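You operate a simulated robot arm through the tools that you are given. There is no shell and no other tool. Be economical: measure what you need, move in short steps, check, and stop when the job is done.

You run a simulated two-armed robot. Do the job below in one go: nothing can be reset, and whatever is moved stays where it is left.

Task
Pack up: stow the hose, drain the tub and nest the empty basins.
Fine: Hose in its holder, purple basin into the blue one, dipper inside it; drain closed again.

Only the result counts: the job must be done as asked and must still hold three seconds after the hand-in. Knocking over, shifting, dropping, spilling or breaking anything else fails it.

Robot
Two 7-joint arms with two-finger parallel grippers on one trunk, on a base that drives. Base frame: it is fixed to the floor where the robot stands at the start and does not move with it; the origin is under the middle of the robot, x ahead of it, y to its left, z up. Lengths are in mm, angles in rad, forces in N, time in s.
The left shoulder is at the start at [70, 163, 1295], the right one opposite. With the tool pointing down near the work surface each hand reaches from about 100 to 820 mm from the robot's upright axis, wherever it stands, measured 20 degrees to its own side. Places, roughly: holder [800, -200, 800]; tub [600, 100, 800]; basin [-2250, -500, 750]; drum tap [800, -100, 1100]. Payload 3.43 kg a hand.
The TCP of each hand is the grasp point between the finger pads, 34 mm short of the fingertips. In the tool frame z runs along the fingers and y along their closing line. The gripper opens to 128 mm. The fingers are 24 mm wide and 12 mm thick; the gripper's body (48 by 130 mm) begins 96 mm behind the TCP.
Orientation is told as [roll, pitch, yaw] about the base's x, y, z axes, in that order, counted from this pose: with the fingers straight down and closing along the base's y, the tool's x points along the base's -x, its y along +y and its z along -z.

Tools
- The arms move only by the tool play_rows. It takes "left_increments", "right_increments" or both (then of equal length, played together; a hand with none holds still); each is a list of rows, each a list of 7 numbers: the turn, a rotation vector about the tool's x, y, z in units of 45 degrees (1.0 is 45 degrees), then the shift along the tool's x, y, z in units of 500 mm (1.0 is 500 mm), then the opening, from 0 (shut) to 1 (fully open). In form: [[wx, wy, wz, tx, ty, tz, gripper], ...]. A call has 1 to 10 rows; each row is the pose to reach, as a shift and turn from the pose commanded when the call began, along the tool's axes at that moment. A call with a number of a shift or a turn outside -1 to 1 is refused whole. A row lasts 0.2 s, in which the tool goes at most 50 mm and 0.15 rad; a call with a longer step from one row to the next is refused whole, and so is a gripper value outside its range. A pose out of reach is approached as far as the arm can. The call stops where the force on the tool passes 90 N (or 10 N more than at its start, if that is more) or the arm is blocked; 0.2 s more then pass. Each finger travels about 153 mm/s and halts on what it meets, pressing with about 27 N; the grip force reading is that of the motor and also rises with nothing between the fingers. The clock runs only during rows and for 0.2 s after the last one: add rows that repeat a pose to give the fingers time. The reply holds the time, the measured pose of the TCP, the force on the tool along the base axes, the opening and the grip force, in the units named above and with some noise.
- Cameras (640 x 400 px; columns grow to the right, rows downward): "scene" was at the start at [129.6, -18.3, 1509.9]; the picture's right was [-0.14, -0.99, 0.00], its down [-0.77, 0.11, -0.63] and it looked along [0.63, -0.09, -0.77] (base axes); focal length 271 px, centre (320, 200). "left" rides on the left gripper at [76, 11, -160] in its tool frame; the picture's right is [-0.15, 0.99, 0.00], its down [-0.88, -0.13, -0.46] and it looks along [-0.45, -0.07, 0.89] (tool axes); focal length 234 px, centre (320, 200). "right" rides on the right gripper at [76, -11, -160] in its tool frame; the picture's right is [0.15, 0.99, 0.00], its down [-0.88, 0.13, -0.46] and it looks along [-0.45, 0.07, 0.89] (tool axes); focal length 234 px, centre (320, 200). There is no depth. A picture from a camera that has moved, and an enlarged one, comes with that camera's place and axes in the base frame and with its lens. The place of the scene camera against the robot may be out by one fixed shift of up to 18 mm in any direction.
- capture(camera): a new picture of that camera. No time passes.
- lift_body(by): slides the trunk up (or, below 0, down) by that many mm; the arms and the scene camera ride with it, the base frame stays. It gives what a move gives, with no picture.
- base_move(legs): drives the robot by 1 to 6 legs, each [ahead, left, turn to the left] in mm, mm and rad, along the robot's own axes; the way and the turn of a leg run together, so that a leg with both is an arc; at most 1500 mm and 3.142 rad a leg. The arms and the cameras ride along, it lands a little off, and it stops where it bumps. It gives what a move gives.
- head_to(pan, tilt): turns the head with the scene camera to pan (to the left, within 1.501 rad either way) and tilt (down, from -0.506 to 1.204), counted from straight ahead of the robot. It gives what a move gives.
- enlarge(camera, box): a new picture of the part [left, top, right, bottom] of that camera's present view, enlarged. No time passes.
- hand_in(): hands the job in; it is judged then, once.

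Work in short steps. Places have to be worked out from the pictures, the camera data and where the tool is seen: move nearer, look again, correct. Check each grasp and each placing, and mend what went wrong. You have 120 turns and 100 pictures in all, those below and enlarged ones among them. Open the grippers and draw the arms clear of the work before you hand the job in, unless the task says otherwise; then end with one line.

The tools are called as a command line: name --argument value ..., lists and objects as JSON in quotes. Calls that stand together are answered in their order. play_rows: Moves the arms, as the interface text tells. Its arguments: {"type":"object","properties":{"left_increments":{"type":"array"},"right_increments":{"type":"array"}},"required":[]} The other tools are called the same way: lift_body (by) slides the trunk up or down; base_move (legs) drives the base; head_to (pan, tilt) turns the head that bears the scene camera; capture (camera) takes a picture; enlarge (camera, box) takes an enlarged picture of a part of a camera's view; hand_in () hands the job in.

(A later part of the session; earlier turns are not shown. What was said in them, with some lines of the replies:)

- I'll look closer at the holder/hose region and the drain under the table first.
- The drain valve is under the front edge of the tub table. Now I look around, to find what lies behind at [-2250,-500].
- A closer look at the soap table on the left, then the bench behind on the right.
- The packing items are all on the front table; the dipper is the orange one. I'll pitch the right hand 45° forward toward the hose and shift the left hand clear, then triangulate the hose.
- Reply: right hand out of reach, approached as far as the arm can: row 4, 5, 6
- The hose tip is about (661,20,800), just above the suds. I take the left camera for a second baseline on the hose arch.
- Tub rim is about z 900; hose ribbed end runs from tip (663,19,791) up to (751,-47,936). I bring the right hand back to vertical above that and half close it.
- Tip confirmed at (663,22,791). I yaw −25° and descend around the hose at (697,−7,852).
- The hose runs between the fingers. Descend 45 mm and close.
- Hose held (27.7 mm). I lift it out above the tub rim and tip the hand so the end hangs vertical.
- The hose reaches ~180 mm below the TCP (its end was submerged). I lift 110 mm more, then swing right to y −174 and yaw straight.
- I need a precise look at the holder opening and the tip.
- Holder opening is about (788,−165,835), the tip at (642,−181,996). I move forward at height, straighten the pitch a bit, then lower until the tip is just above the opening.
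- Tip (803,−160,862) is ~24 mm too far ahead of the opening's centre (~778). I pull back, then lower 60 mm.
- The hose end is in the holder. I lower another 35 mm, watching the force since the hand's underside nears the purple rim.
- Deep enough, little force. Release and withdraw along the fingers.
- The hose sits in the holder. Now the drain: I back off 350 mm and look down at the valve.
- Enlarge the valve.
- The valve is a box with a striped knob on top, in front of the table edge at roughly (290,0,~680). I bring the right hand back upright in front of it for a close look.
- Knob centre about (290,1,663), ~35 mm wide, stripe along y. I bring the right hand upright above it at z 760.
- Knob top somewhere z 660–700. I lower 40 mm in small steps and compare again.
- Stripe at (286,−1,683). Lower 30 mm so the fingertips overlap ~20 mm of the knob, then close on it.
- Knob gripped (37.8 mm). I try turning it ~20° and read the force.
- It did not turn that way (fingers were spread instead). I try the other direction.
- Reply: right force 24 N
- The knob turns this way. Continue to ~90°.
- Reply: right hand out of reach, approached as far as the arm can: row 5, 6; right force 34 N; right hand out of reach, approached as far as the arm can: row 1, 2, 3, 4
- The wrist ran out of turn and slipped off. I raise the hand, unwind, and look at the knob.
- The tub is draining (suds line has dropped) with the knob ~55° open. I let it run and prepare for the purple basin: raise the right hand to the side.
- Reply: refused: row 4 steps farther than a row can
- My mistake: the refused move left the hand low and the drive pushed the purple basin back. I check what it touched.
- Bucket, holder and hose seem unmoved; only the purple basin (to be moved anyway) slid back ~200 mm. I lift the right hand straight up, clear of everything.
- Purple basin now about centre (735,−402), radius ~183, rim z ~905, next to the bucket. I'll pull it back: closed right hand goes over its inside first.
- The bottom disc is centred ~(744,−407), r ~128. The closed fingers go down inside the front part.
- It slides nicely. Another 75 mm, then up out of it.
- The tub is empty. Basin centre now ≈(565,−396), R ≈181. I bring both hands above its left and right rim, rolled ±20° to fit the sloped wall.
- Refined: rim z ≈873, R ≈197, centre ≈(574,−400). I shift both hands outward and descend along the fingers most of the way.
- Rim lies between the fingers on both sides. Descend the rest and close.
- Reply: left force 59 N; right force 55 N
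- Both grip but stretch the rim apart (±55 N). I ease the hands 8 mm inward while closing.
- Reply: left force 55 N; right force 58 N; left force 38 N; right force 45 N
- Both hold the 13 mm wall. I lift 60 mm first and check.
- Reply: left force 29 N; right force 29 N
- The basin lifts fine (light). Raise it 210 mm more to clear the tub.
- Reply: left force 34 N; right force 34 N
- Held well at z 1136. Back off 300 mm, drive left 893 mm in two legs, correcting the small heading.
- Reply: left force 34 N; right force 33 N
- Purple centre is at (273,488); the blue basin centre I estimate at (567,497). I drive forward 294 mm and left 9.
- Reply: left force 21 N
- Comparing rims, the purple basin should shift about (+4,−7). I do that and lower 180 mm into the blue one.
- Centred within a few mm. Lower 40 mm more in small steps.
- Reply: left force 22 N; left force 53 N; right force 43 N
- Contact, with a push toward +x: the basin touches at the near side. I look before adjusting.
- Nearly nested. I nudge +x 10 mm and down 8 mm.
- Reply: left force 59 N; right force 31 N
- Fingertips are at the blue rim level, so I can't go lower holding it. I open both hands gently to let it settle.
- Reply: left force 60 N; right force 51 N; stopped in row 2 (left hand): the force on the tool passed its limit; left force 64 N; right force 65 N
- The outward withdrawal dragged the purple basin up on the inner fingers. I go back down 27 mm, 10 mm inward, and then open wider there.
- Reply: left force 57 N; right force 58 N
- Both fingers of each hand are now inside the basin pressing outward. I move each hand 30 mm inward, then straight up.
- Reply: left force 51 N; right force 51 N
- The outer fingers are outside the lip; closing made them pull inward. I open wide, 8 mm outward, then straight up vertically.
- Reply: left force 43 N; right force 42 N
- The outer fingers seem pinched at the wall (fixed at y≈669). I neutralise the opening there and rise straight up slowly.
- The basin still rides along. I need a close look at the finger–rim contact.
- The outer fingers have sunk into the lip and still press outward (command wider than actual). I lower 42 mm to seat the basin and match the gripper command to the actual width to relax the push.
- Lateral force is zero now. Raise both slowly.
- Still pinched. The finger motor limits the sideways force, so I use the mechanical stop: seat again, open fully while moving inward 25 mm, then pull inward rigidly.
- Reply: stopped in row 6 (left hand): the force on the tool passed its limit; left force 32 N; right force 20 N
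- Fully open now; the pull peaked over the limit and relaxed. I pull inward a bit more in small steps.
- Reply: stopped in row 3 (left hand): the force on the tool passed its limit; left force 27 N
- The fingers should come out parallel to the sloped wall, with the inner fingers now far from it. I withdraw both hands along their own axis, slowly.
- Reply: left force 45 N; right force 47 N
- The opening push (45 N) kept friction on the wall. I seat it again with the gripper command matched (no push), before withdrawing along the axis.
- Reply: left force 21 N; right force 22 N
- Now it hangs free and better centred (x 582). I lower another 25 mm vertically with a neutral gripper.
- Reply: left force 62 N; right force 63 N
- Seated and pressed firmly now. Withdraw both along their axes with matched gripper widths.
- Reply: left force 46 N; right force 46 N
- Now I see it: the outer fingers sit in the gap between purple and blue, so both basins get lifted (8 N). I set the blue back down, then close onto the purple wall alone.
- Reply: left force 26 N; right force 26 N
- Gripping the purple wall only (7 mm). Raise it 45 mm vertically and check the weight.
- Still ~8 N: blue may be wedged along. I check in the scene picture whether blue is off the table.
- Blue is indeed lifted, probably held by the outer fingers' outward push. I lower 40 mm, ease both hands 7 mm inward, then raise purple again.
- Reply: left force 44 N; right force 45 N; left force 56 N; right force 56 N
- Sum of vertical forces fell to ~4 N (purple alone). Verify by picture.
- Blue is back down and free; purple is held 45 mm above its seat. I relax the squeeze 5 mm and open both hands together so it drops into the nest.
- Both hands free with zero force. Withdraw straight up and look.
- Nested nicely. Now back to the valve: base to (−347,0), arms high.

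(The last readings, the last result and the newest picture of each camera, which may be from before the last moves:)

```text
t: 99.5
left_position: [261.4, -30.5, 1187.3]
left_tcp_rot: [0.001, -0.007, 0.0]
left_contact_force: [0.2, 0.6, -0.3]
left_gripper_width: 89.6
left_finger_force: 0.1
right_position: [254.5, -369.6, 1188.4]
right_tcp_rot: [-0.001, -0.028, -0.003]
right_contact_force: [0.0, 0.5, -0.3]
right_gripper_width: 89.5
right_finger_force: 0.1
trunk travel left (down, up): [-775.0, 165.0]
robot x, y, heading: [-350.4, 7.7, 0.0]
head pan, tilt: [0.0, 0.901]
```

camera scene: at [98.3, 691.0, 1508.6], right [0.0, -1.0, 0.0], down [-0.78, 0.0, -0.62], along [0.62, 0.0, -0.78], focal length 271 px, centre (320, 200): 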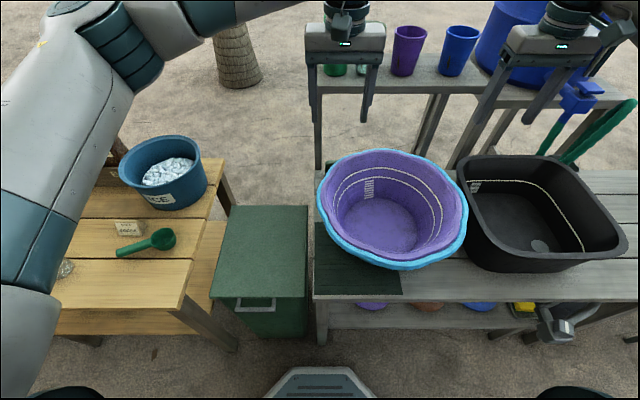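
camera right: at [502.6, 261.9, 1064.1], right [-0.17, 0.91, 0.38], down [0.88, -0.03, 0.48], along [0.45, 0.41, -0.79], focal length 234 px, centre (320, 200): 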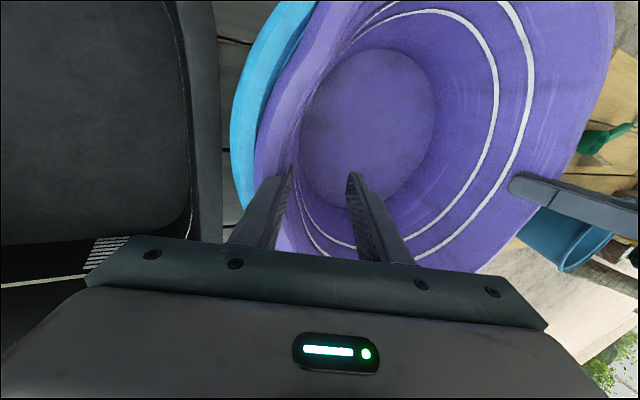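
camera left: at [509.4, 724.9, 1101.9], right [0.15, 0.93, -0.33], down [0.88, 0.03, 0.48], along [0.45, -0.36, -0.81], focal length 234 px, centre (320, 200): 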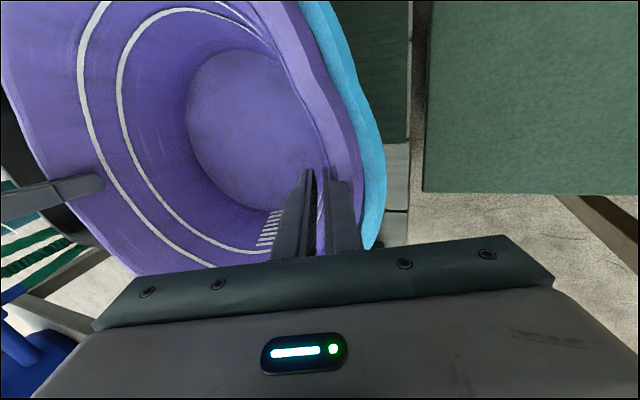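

Move the left hand aside and bring the right hand above the valve with 45° yaw.

play_rows --left_increments '[[0, 0, 0, 0, 0.066, 0, 0.7], [0, 0, 0, 0, 0.132, 0, 0.7], [0, 0, 0, 0, 0.198, 0, 0.7], [0, 0, 0, 0, 0.264, 0, 0.7], [0, 0, 0, 0, 0.33, 0, 0.7], [0, 0, 0, 0, 0.396, 0, 0.7], [0, 0, 0, 0, 0.462, 0, 0.7], [0, 0, 0, 0, 0.528, 0, 0.7], [0, 0, 0, 0, 0.594, 0, 0.7], [0, 0, 0, 0, 0.66, 0, 0.7]]' --right_increments '[[0, 0.004, -0.1, -0.0066, 0.074, 0.0576, 0.5], [0, 0.008, -0.2, -0.0132, 0.148, 0.1152, 0.5], [0, 0.012, -0.3, -0.0198, 0.222, 0.1728, 0.5], [0, 0.016, -0.4, -0.0264, 0.296, 0.2304, 0.5], [0, 0.02, -0.5, -0.033, 0.37, 0.288, 0.5], [0, 0.024, -0.6, -0.0396, 0.444, 0.3456, 0.5], [0, 0.028, -0.7, -0.0462, 0.518, 0.4032, 0.5], [0, 0.03, -0.8, -0.0528, 0.592, 0.4608, 0.5], [0, 0.033, -0.9, -0.0594, 0.666, 0.5184, 0.5], [0, 0.036, -1, -0.066, 0.74, 0.576, 0.5]]'

enlarge --camera "right" --box '[200, 60, 440, 260]'

```text
t: 101.7
left_position: [262.6, 303.2, 1187.3]
left_tcp_rot: [-0.002, -0.005, 0.0]
left_contact_force: [-0.3, 0.4, 0.1]
left_gripper_width: 89.7
left_finger_force: 0.0
right_position: [297.6, 2.4, 900.5]
right_tcp_rot: [-0.011, 0.006, 0.783]
right_contact_force: [-0.2, 1.3, 1.2]
right_gripper_width: 63.8
right_finger_force: 0.0
trunk travel left (down, up): [-775.0, 165.0]
robot x, y, heading: [-351.0, 8.1, 0.008]
head pan, tilt: [0.0, 0.901]
```

```text
2.00 times, centred on (320, 160) of right
camera zoom: at [252.1, -56.4, 1062.2], right [-0.8, 0.6, -0.01], down [0.53, 0.72, 0.45], along [0.28, 0.35, -0.89], focal length 468 px, centre (320, 280)
```

zoom: 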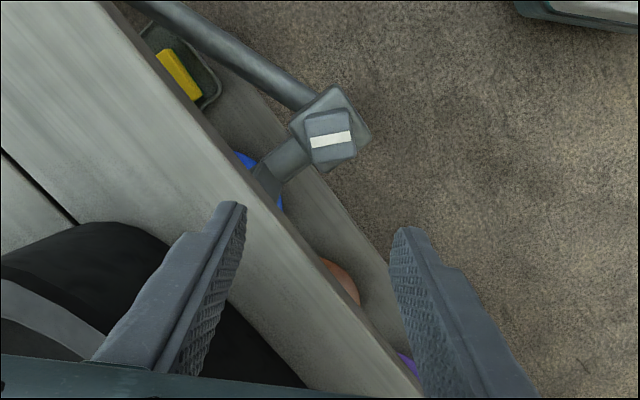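

Knob at (289,−2), stripe ~68° from closed. I descend over it with yaw ~0.9.

play_rows --right_increments '[[0, 0, -0.07, 0.017, 0.008, 0.06, 0.5], [0, 0, -0.14, 0.017, 0.008, 0.14, 0.5], [0, 0, -0.14, 0.017, 0.008, 0.22, 0.5], [0, 0, -0.14, 0.017, 0.008, 0.3, 0.5], [0, 0, -0.14, 0.017, 0.008, 0.36, 0.5]]'

play_rows --right_increments '[[0, 0, 0, 0, 0, 0.02, 0.5], [0, 0, 0, 0, 0, 0.042, 0.5], [0, 0, 0, 0, 0, 0.042, 0.3], [0, 0, 0, 0, 0, 0.042, 0.1], [0, 0, 0, 0, 0, 0.042, 0.1], [0, 0, 0, 0, 0, 0.042, 0.1]]'

```text
t: 102.9
left_position: [261.1, 299.8, 1188.8]
left_tcp_rot: [-0.001, -0.005, 0.001]
left_contact_force: [0.2, -0.4, -1.4]
left_gripper_width: 89.7
left_finger_force: 0.1
right_position: [290.9, -3.6, 720.5]
right_tcp_rot: [-0.008, 0.006, 0.891]
right_contact_force: [0.0, 0.0, -0.4]
right_gripper_width: 64.0
right_finger_force: 0.1
trunk travel left (down, up): [-775.0, 165.0]
robot x, y, heading: [-347.4, 8.0, 0.001]
head pan, tilt: [0.0, 0.901]
```

```text
t: 104.3
left_position: [260.8, 300.5, 1188.8]
left_tcp_rot: [0.001, -0.006, 0.001]
left_contact_force: [0.0, 0.3, 0.4]
left_gripper_width: 89.7
left_finger_force: 0.0
right_position: [287.5, -1.1, 698.4]
right_tcp_rot: [-0.007, 0.006, 0.894]
right_contact_force: [-16.0, 18.9, -4.8]
right_gripper_width: 37.9
right_finger_force: 44.5
trunk travel left (down, up): [-775.0, 165.0]
robot x, y, heading: [-350.5, 8.3, 0.003]
head pan, tilt: [0.0, 0.901]
```

Gripped flush (37.9 mm). Turn it back to 0 and slightly past.

play_rows --right_increments '[[0, 0, 0.17, 0, 0, 0, 0.1], [0, 0, 0.34, 0, 0, 0, 0.1], [0, 0, 0.51, 0, 0, 0, 0.1], [0, 0, 0.68, 0, 0, 0, 0.1], [0, 0, 0.85, 0, 0, 0, 0.1], [0, 0, 1, 0, 0, 0, 0.1]]'

play_rows --right_increments '[[0, 0, 0.12, 0, 0, 0, 0.1], [0, 0, 0.22, 0, 0, 0, 0.1], [0, 0, 0.26, 0, 0, 0, 0.1], [0, 0, 0.26, 0, 0, 0, 0.1]]'

enlarge --camera "right" --box '[220, 90, 420, 240]'

```text
t: 105.7
left_position: [259.4, 302.4, 1187.0]
left_tcp_rot: [-0.001, -0.007, 0.0]
left_contact_force: [-0.4, -0.5, -0.2]
left_gripper_width: 89.5
left_finger_force: 0.3
right_position: [286.3, -0.4, 698.8]
right_tcp_rot: [-0.009, 0.003, 0.107]
right_contact_force: [-25.4, 25.9, -6.9]
right_gripper_width: 37.9
right_finger_force: 45.1
trunk travel left (down, up): [-775.0, 165.0]
robot x, y, heading: [-352.5, 8.6, 0.002]
head pan, tilt: [0.0, 0.901]
```

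```text
t: 106.7
left_position: [260.0, 301.7, 1188.4]
left_tcp_rot: [-0.001, -0.006, 0.001]
left_contact_force: [-0.8, 0.7, 0.2]
left_gripper_width: 89.5
left_finger_force: 0.0
right_position: [287.5, -0.0, 698.5]
right_tcp_rot: [-0.009, -0.002, -0.095]
right_contact_force: [-21.1, 26.8, -6.9]
right_gripper_width: 39.4
right_finger_force: 45.4
trunk travel left (down, up): [-775.0, 165.0]
robot x, y, heading: [-348.6, 2.4, 0.002]
head pan, tilt: [0.0, 0.901]
```

```text
2.67 times, centred on (320, 165) of right
camera zoom: at [211.3, -2.7, 860.1], right [-0.05, 1.0, -0.01], down [0.89, 0.05, 0.46], along [0.46, 0.02, -0.89], focal length 624 px, centre (320, 293)
```

zoom: 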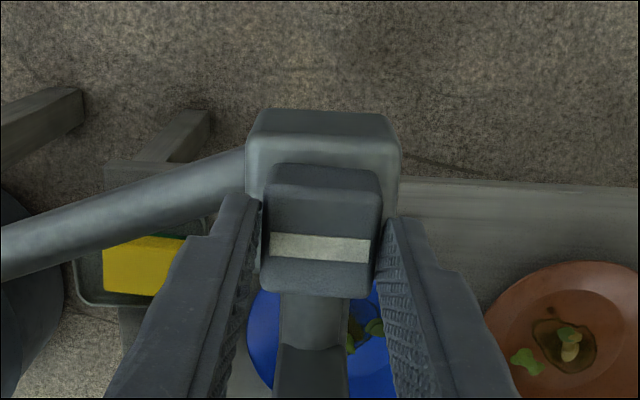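

The drain is closed again (knob at its stop, stripe square to the body). Open and rise straight up.

play_rows --right_increments '[[0, 0, 0, 0, 0, 0, 0.4], [0, 0, 0, 0, 0, 0, 0.5], [0, 0, 0, 0, 0, -0.06, 0.5], [0, 0, 0, 0, 0, -0.15, 0.5], [0, 0, 0, 0, 0, -0.24, 0.5], [0, 0, 0, 0, 0, -0.33, 0.5], [0, 0, 0, 0, 0, -0.42, 0.5], [0, 0, -0.06, 0, 0, -0.51, 0.5], [0, 0, -0.12, 0, 0, -0.6, 0.5], [0, 0, -0.12, 0, 0, -0.69, 0.5]]'

```text
t: 108.9
left_position: [259.5, 300.2, 1188.5]
left_tcp_rot: [0.001, -0.007, 0.0]
left_contact_force: [-0.5, 0.0, 0.3]
left_gripper_width: 89.4
left_finger_force: 0.0
right_position: [288.1, -4.5, 1045.6]
right_tcp_rot: [-0.011, -0.001, -0.003]
right_contact_force: [0.7, -0.9, -0.8]
right_gripper_width: 63.7
right_finger_force: 0.0
trunk travel left (down, up): [-775.0, 165.0]
robot x, y, heading: [-348.8, 7.1, 0.002]
head pan, tilt: [0.0, 0.901]
```

Now to the dipper: drive to about (−158,−400), hands high.

base_move --legs '[[0, -407, 0], [190, 0, 0]]'

```text
t: 112.6
left_position: [446.8, -115.7, 1189.5]
left_tcp_rot: [-0.001, -0.009, 0.003]
left_contact_force: [-0.3, -0.3, 0.4]
left_gripper_width: 89.5
left_finger_force: 0.0
right_position: [475.5, -419.0, 1045.5]
right_tcp_rot: [-0.011, -0.002, -0.002]
right_contact_force: [0.0, 0.3, 0.2]
right_gripper_width: 63.9
right_finger_force: 0.1
trunk travel left (down, up): [-775.0, 165.0]
robot x, y, heading: [-163.8, -408.5, 0.003]
head pan, tilt: [0.0, 0.901]
```

Move the right hand over the dipper handle and look.

play_rows --right_increments '[[0, 0, 0, 0.036, -0.079, 0.013, 0.5], [0, 0, 0, 0.071, -0.158, 0.026, 0.5], [0, 0, 0, 0.107, -0.237, 0.039, 0.5], [0, 0, 0, 0.143, -0.315, 0.051, 0.5], [0, 0, 0, 0.179, -0.394, 0.064, 0.5], [0, 0, 0, 0.214, -0.473, 0.077, 0.5], [0, 0, 0, 0.25, -0.552, 0.09, 0.5]]'

capture --camera "right"

```text
t: 114.2
left_position: [447.4, -116.3, 1189.9]
left_tcp_rot: [0.002, -0.01, 0.003]
left_contact_force: [-0.6, -1.0, -0.2]
left_gripper_width: 89.7
left_finger_force: 0.0
right_position: [349.7, -695.6, 1005.7]
right_tcp_rot: [-0.012, -0.006, 0.001]
right_contact_force: [-0.5, -0.2, 0.7]
right_gripper_width: 64.0
right_finger_force: 0.0
trunk travel left (down, up): [-775.0, 165.0]
robot x, y, heading: [-162.2, -409.2, 0.005]
head pan, tilt: [0.0, 0.901]
```

```text
4 pictures are left
camera right: at [273.6, -705.9, 1167.1], right [-0.15, 0.99, -0.01], down [0.88, 0.13, 0.46], along [0.46, 0.06, -0.89], focal length 234 px, centre (320, 200)
```

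right: 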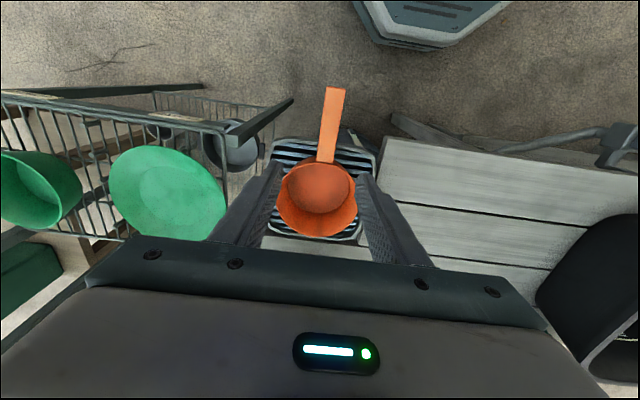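

Handle runs x 283–391 at y −683, z ≈800. I descend at x 365 and close on it.

play_rows --right_increments '[[0, 0, 0, -0.03, 0.025, 0.07, 0.5], [0, 0, 0, -0.03, 0.025, 0.15, 0.5], [0, 0, 0, -0.03, 0.025, 0.23, 0.5], [0, 0, 0, -0.03, 0.025, 0.31, 0.5], [0, 0, 0, -0.03, 0.025, 0.37, 0.5], [0, 0, 0, -0.03, 0.025, 0.416, 0.5], [0, 0, 0, -0.03, 0.025, 0.416, 0.3], [0, 0, 0, -0.03, 0.025, 0.416, 0], [0, 0, 0, -0.03, 0.025, 0.416, 0], [0, 0, 0, -0.03, 0.025, 0.416, 0]]'

```text
t: 116.4
left_position: [449.4, -115.7, 1188.3]
left_tcp_rot: [0.001, -0.009, 0.0]
left_contact_force: [0.0, -1.1, 1.3]
left_gripper_width: 89.4
left_finger_force: 0.0
right_position: [368.3, -684.9, 796.8]
right_tcp_rot: [-0.012, -0.004, -0.002]
right_contact_force: [0.7, 0.1, 0.8]
right_gripper_width: 27.2
right_finger_force: 27.2
trunk travel left (down, up): [-775.0, 165.0]
robot x, y, heading: [-163.3, -411.8, 0.003]
head pan, tilt: [0.0, 0.901]
```

Gripped (27.2 mm). Lift 300 mm.

play_rows --right_increments '[[0, 0, 0, 0, 0, -0.04, 0], [0, 0, 0, 0, 0, -0.12, 0], [0, 0, 0, 0, 0, -0.2, 0], [0, 0, 0, 0, 0, -0.28, 0], [0, 0, 0, 0, 0, -0.36, 0], [0, 0, 0, 0, 0, -0.44, 0], [0, 0, 0, 0, 0, -0.52, 0], [0, 0, 0, 0, 0, -0.6, 0]]'

enlarge --camera "right" --box '[160, 0, 480, 260]'

```text
t: 118.2
left_position: [449.0, -115.6, 1188.5]
left_tcp_rot: [0.001, -0.006, 0.002]
left_contact_force: [0.4, 0.3, 0.1]
left_gripper_width: 89.7
left_finger_force: 0.1
right_position: [366.8, -681.0, 1096.1]
right_tcp_rot: [-0.013, -0.001, -0.002]
right_contact_force: [0.7, 0.5, -1.1]
right_gripper_width: 27.5
right_finger_force: 27.0
trunk travel left (down, up): [-775.0, 165.0]
robot x, y, heading: [-162.8, -408.3, 0.009]
head pan, tilt: [0.0, 0.901]
```

```text
1.54 times, centred on (320, 130) of right
camera zoom: at [291.8, -690.7, 1257.3], right [-0.14, 0.99, -0.01], down [0.88, 0.13, 0.46], along [0.45, 0.06, -0.89], focal length 360 px, centre (320, 308)
```

zoom: 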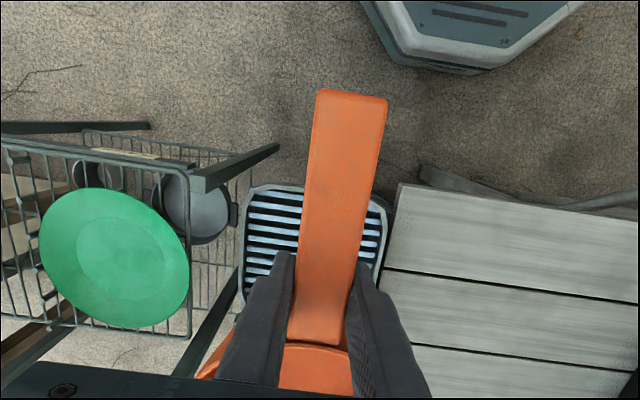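

Dipper held level. I bring the arm inward, then drive back, left and forward to the nest.

play_rows --right_increments '[[0, 0, 0, -0.02, 0.085, 0, 0], [0, 0, 0, -0.04, 0.17, 0, 0], [0, 0, 0, -0.06, 0.255, 0, 0], [0, 0, 0, -0.08, 0.34, 0, 0]]'

base_move --legs '[[-250, 0, -0.005], [0, 500, 0], [0, 496, 0]]'

```text
t: 119.2
left_position: [450.3, -113.2, 1187.8]
left_tcp_rot: [-0.002, -0.003, 0.001]
left_contact_force: [-0.3, 0.0, -0.6]
left_gripper_width: 89.7
left_finger_force: 0.0
right_position: [408.0, -507.7, 1093.1]
right_tcp_rot: [-0.014, -0.002, -0.003]
right_contact_force: [0.3, 0.4, -0.9]
right_gripper_width: 27.6
right_finger_force: 26.9
trunk travel left (down, up): [-775.0, 165.0]
robot x, y, heading: [-164.9, -405.6, 0.004]
head pan, tilt: [0.0, 0.901]
```

```text
t: 126.0
left_position: [208.1, 871.1, 1188.0]
left_tcp_rot: [0.002, -0.007, -0.008]
left_contact_force: [0.4, -0.5, 0.5]
left_gripper_width: 89.4
left_finger_force: 0.0
right_position: [159.1, 476.4, 1093.9]
right_tcp_rot: [-0.011, -0.002, -0.013]
right_contact_force: [-0.7, -0.4, -1.8]
right_gripper_width: 27.4
right_finger_force: 27.0
trunk travel left (down, up): [-775.0, 165.0]
robot x, y, heading: [-407.7, 585.4, -0.006]
head pan, tilt: [0.0, 0.901]
```

Drive forward 383 mm, left 14.

base_move --legs '[[383, 14, 0.006]]'

capture --camera "scene"

```text
t: 128.5
left_position: [589.3, 883.8, 1187.9]
left_tcp_rot: [0.0, -0.007, -0.007]
left_contact_force: [0.7, -0.4, 0.3]
left_gripper_width: 89.6
left_finger_force: 0.0
right_position: [544.2, 489.2, 1093.9]
right_tcp_rot: [-0.012, -0.003, -0.009]
right_contact_force: [0.5, -0.8, -1.9]
right_gripper_width: 27.4
right_finger_force: 27.1
trunk travel left (down, up): [-775.0, 165.0]
robot x, y, heading: [-23.9, 598.4, -0.002]
head pan, tilt: [0.0, 0.901]
```

```text
2 pictures are left
camera scene: at [105.9, 589.0, 1508.7], right [0.0, -1.0, 0.0], down [-0.78, 0.0, -0.62], along [0.62, 0.0, -0.78], focal length 271 px, centre (320, 200)
```

scene: 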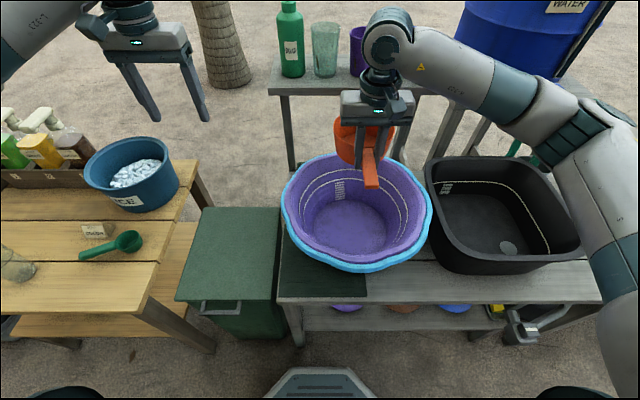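

Over the nest centre. Lower 264 mm into the purple basin.

play_rows --right_increments '[[0, 0, 0, 0, 0, 0.088, 0], [0, 0, 0, 0, 0, 0.176, 0], [0, 0, 0, 0, 0, 0.264, 0], [0, 0, 0, 0, 0, 0.352, 0], [0, 0, 0, 0, 0, 0.44, 0], [0, 0, 0, 0, 0, 0.528, 0]]'

play_rows --right_increments '[[0, 0, 0, 0, 0, 0.01, 0], [0, 0, 0, 0, 0, 0.02, 0], [0, 0, 0, 0, 0, 0.03, 0]]'

```text
t: 129.9
left_position: [590.4, 884.6, 1188.9]
left_tcp_rot: [0.0, -0.005, -0.007]
left_contact_force: [-0.1, -0.1, 0.3]
left_gripper_width: 89.8
left_finger_force: 0.0
right_position: [546.4, 487.9, 829.0]
right_tcp_rot: [-0.012, -0.001, -0.011]
right_contact_force: [0.3, -0.4, -2.2]
right_gripper_width: 27.3
right_finger_force: 27.0
trunk travel left (down, up): [-775.0, 165.0]
robot x, y, heading: [-22.2, 598.1, -0.002]
head pan, tilt: [0.0, 0.901]
```

```text
t: 130.7
left_position: [590.5, 884.8, 1188.1]
left_tcp_rot: [0.0, -0.005, -0.007]
left_contact_force: [0.3, -0.2, -0.3]
left_gripper_width: 89.5
left_finger_force: 0.2
right_position: [546.1, 486.4, 814.2]
right_tcp_rot: [-0.013, -0.004, -0.01]
right_contact_force: [1.4, 0.5, -1.1]
right_gripper_width: 27.3
right_finger_force: 26.7
trunk travel left (down, up): [-775.0, 165.0]
robot x, y, heading: [-21.7, 594.7, -0.002]
head pan, tilt: [0.0, 0.901]
```

No contact yet; a bit lower.

play_rows --right_increments '[[0, 0, 0, 0, 0, 0.01, 0], [0, 0, 0, 0, 0, 0.02, 0]]'

play_rows --right_increments '[[0, 0, 0, 0, 0, 0.008, 0], [0, 0, 0, 0, 0, 0.016, 0]]'

```text
t: 131.3
left_position: [589.9, 884.8, 1188.8]
left_tcp_rot: [0.0, -0.008, -0.008]
left_contact_force: [-0.1, -0.7, 0.3]
left_gripper_width: 89.4
left_finger_force: 0.0
right_position: [546.3, 486.7, 805.6]
right_tcp_rot: [-0.011, -0.004, -0.009]
right_contact_force: [0.1, -0.5, -2.1]
right_gripper_width: 27.6
right_finger_force: 27.3
trunk travel left (down, up): [-775.0, 165.0]
robot x, y, heading: [-24.3, 599.2, -0.005]
head pan, tilt: [0.0, 0.901]
```

```text
t: 131.9
left_position: [590.0, 884.0, 1190.2]
left_tcp_rot: [0.0, -0.007, -0.006]
left_contact_force: [-0.2, -0.1, 0.3]
left_gripper_width: 89.5
left_finger_force: 0.0
right_position: [545.0, 487.3, 799.8]
right_tcp_rot: [-0.011, -0.007, -0.007]
right_contact_force: [-2.5, -3.3, 17.2]
right_gripper_width: 27.5
right_finger_force: 27.2
trunk travel left (down, up): [-775.0, 165.0]
robot x, y, heading: [-22.6, 596.1, -0.003]
head pan, tilt: [0.0, 0.901]
```

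Contact (17 N up): the bowl rests on the bottom. Release and rise.

play_rows --right_increments '[[0, 0, 0, 0, 0, -0.004, 0.2], [0, 0, 0, 0, 0, -0.004, 0.4], [0, 0, 0, 0, 0, -0.004, 0.5], [0, 0, 0, 0, 0, -0.06, 0.5], [0, 0, 0, 0, 0, -0.14, 0.5], [0, 0, 0, 0, 0, -0.23, 0.5], [0, 0, 0, 0, 0, -0.32, 0.5], [0, 0, 0, 0, 0, -0.41, 0.5], [0, 0, 0, 0, 0, -0.5, 0.5], [0, 0, 0, 0, 0, -0.59, 0.5]]'

base_move --legs '[[-300, 0, 0]]'

capture --camera "scene"

```text
t: 134.1
left_position: [589.0, 885.6, 1189.2]
left_tcp_rot: [0.001, -0.007, -0.006]
left_contact_force: [-0.5, 0.3, -0.5]
left_gripper_width: 89.5
left_finger_force: 0.0
right_position: [541.3, 490.0, 1094.8]
right_tcp_rot: [-0.014, -0.004, -0.009]
right_contact_force: [-1.0, -0.4, -0.7]
right_gripper_width: 64.0
right_finger_force: 0.0
trunk travel left (down, up): [-775.0, 165.0]
robot x, y, heading: [-23.2, 596.5, -0.0]
head pan, tilt: [0.0, 0.901]
```

```text
t: 136.1
left_position: [294.4, 884.6, 1187.0]
left_tcp_rot: [-0.001, -0.005, -0.009]
left_contact_force: [0.9, 0.3, 0.0]
left_gripper_width: 89.7
left_finger_force: 0.1
right_position: [246.5, 489.6, 1093.0]
right_tcp_rot: [-0.012, -0.002, -0.012]
right_contact_force: [0.0, 0.3, -0.3]
right_gripper_width: 64.0
right_finger_force: 0.1
trunk travel left (down, up): [-775.0, 165.0]
robot x, y, heading: [-319.7, 598.3, -0.007]
head pan, tilt: [0.0, 0.901]
```

```text
1 pictures are left
camera scene: at [-189.5, 590.2, 1508.4], right [-0.01, -1.0, 0.0], down [-0.78, 0.0, -0.62], along [0.62, 0.0, -0.78], focal length 271 px, centre (320, 200)
```

scene: 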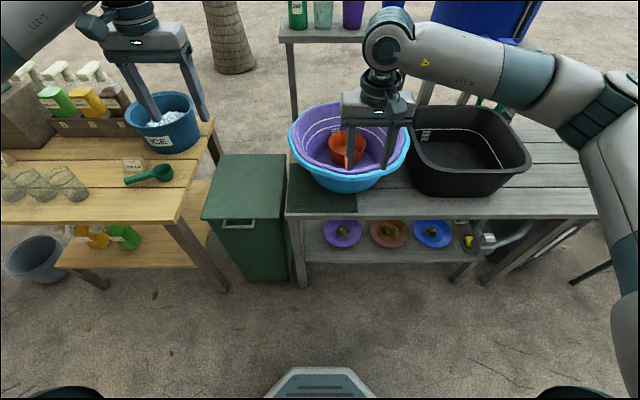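

Dipper is inside the nest. I drive back to the middle and use the last picture to check the hose, tub and drain.

base_move --legs '[[0, -500, 0]]'

head_to --pan -0.1 --tilt 0.75

capture --camera "scene"

```text
t: 139.1
left_position: [292.4, 384.2, 1188.1]
left_tcp_rot: [-0.001, -0.007, -0.008]
left_contact_force: [-0.1, -0.6, 0.5]
left_gripper_width: 89.4
left_finger_force: 0.0
right_position: [240.9, -10.0, 1093.5]
right_tcp_rot: [-0.012, -0.004, -0.013]
right_contact_force: [0.1, -0.2, -0.4]
right_gripper_width: 63.8
right_finger_force: 0.0
trunk travel left (down, up): [-775.0, 165.0]
robot x, y, heading: [-322.2, 98.7, -0.009]
head pan, tilt: [0.0, 0.901]
```

```text
t: 139.8
left_position: [291.0, 383.6, 1189.3]
left_tcp_rot: [-0.002, -0.008, -0.01]
left_contact_force: [0.7, -0.4, -0.1]
left_gripper_width: 89.5
left_finger_force: 0.0
right_position: [242.6, -10.8, 1095.6]
right_tcp_rot: [-0.011, -0.004, -0.011]
right_contact_force: [-0.1, -0.3, -0.2]
right_gripper_width: 64.0
right_finger_force: 0.1
trunk travel left (down, up): [-775.0, 165.0]
robot x, y, heading: [-323.5, 97.1, -0.007]
head pan, tilt: [-0.099, 0.75]
```

```text
0 pictures are left
camera scene: at [-187.1, 80.8, 1520.5], right [-0.11, -0.99, 0.0], down [-0.68, 0.07, -0.73], along [0.73, -0.08, -0.68], focal length 271 px, centre (320, 200)
```

scene: 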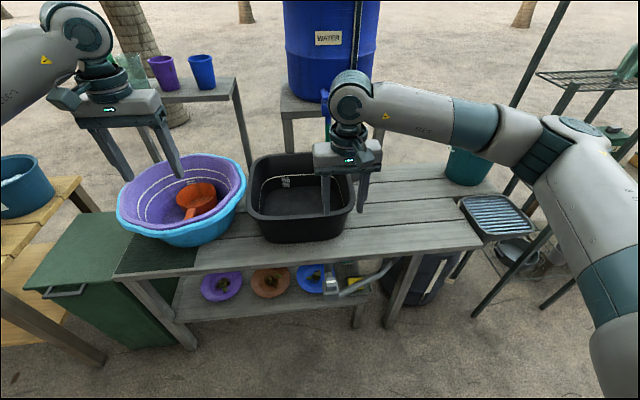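

The nest with the dipper in it stands, the tub is empty and the drain is closed. The right hand hides the holder in this last picture; the hose was seated in it when I last saw it, and nothing has touched it since. Both grippers are open and clear, so I hand in.

hand_in

```text
The job is handed in.
```

I handed the job in with the hose in its holder, the tub drained and the drain closed again, and the purple basin nested in the blue one with the dipper inside. While working I accidentally pushed the purple basin back about 200 mm, and the blue one was lifted and set down slightly off its old spot. As far as the pictures show, nothing else moved; the hose was hidden in the last one.
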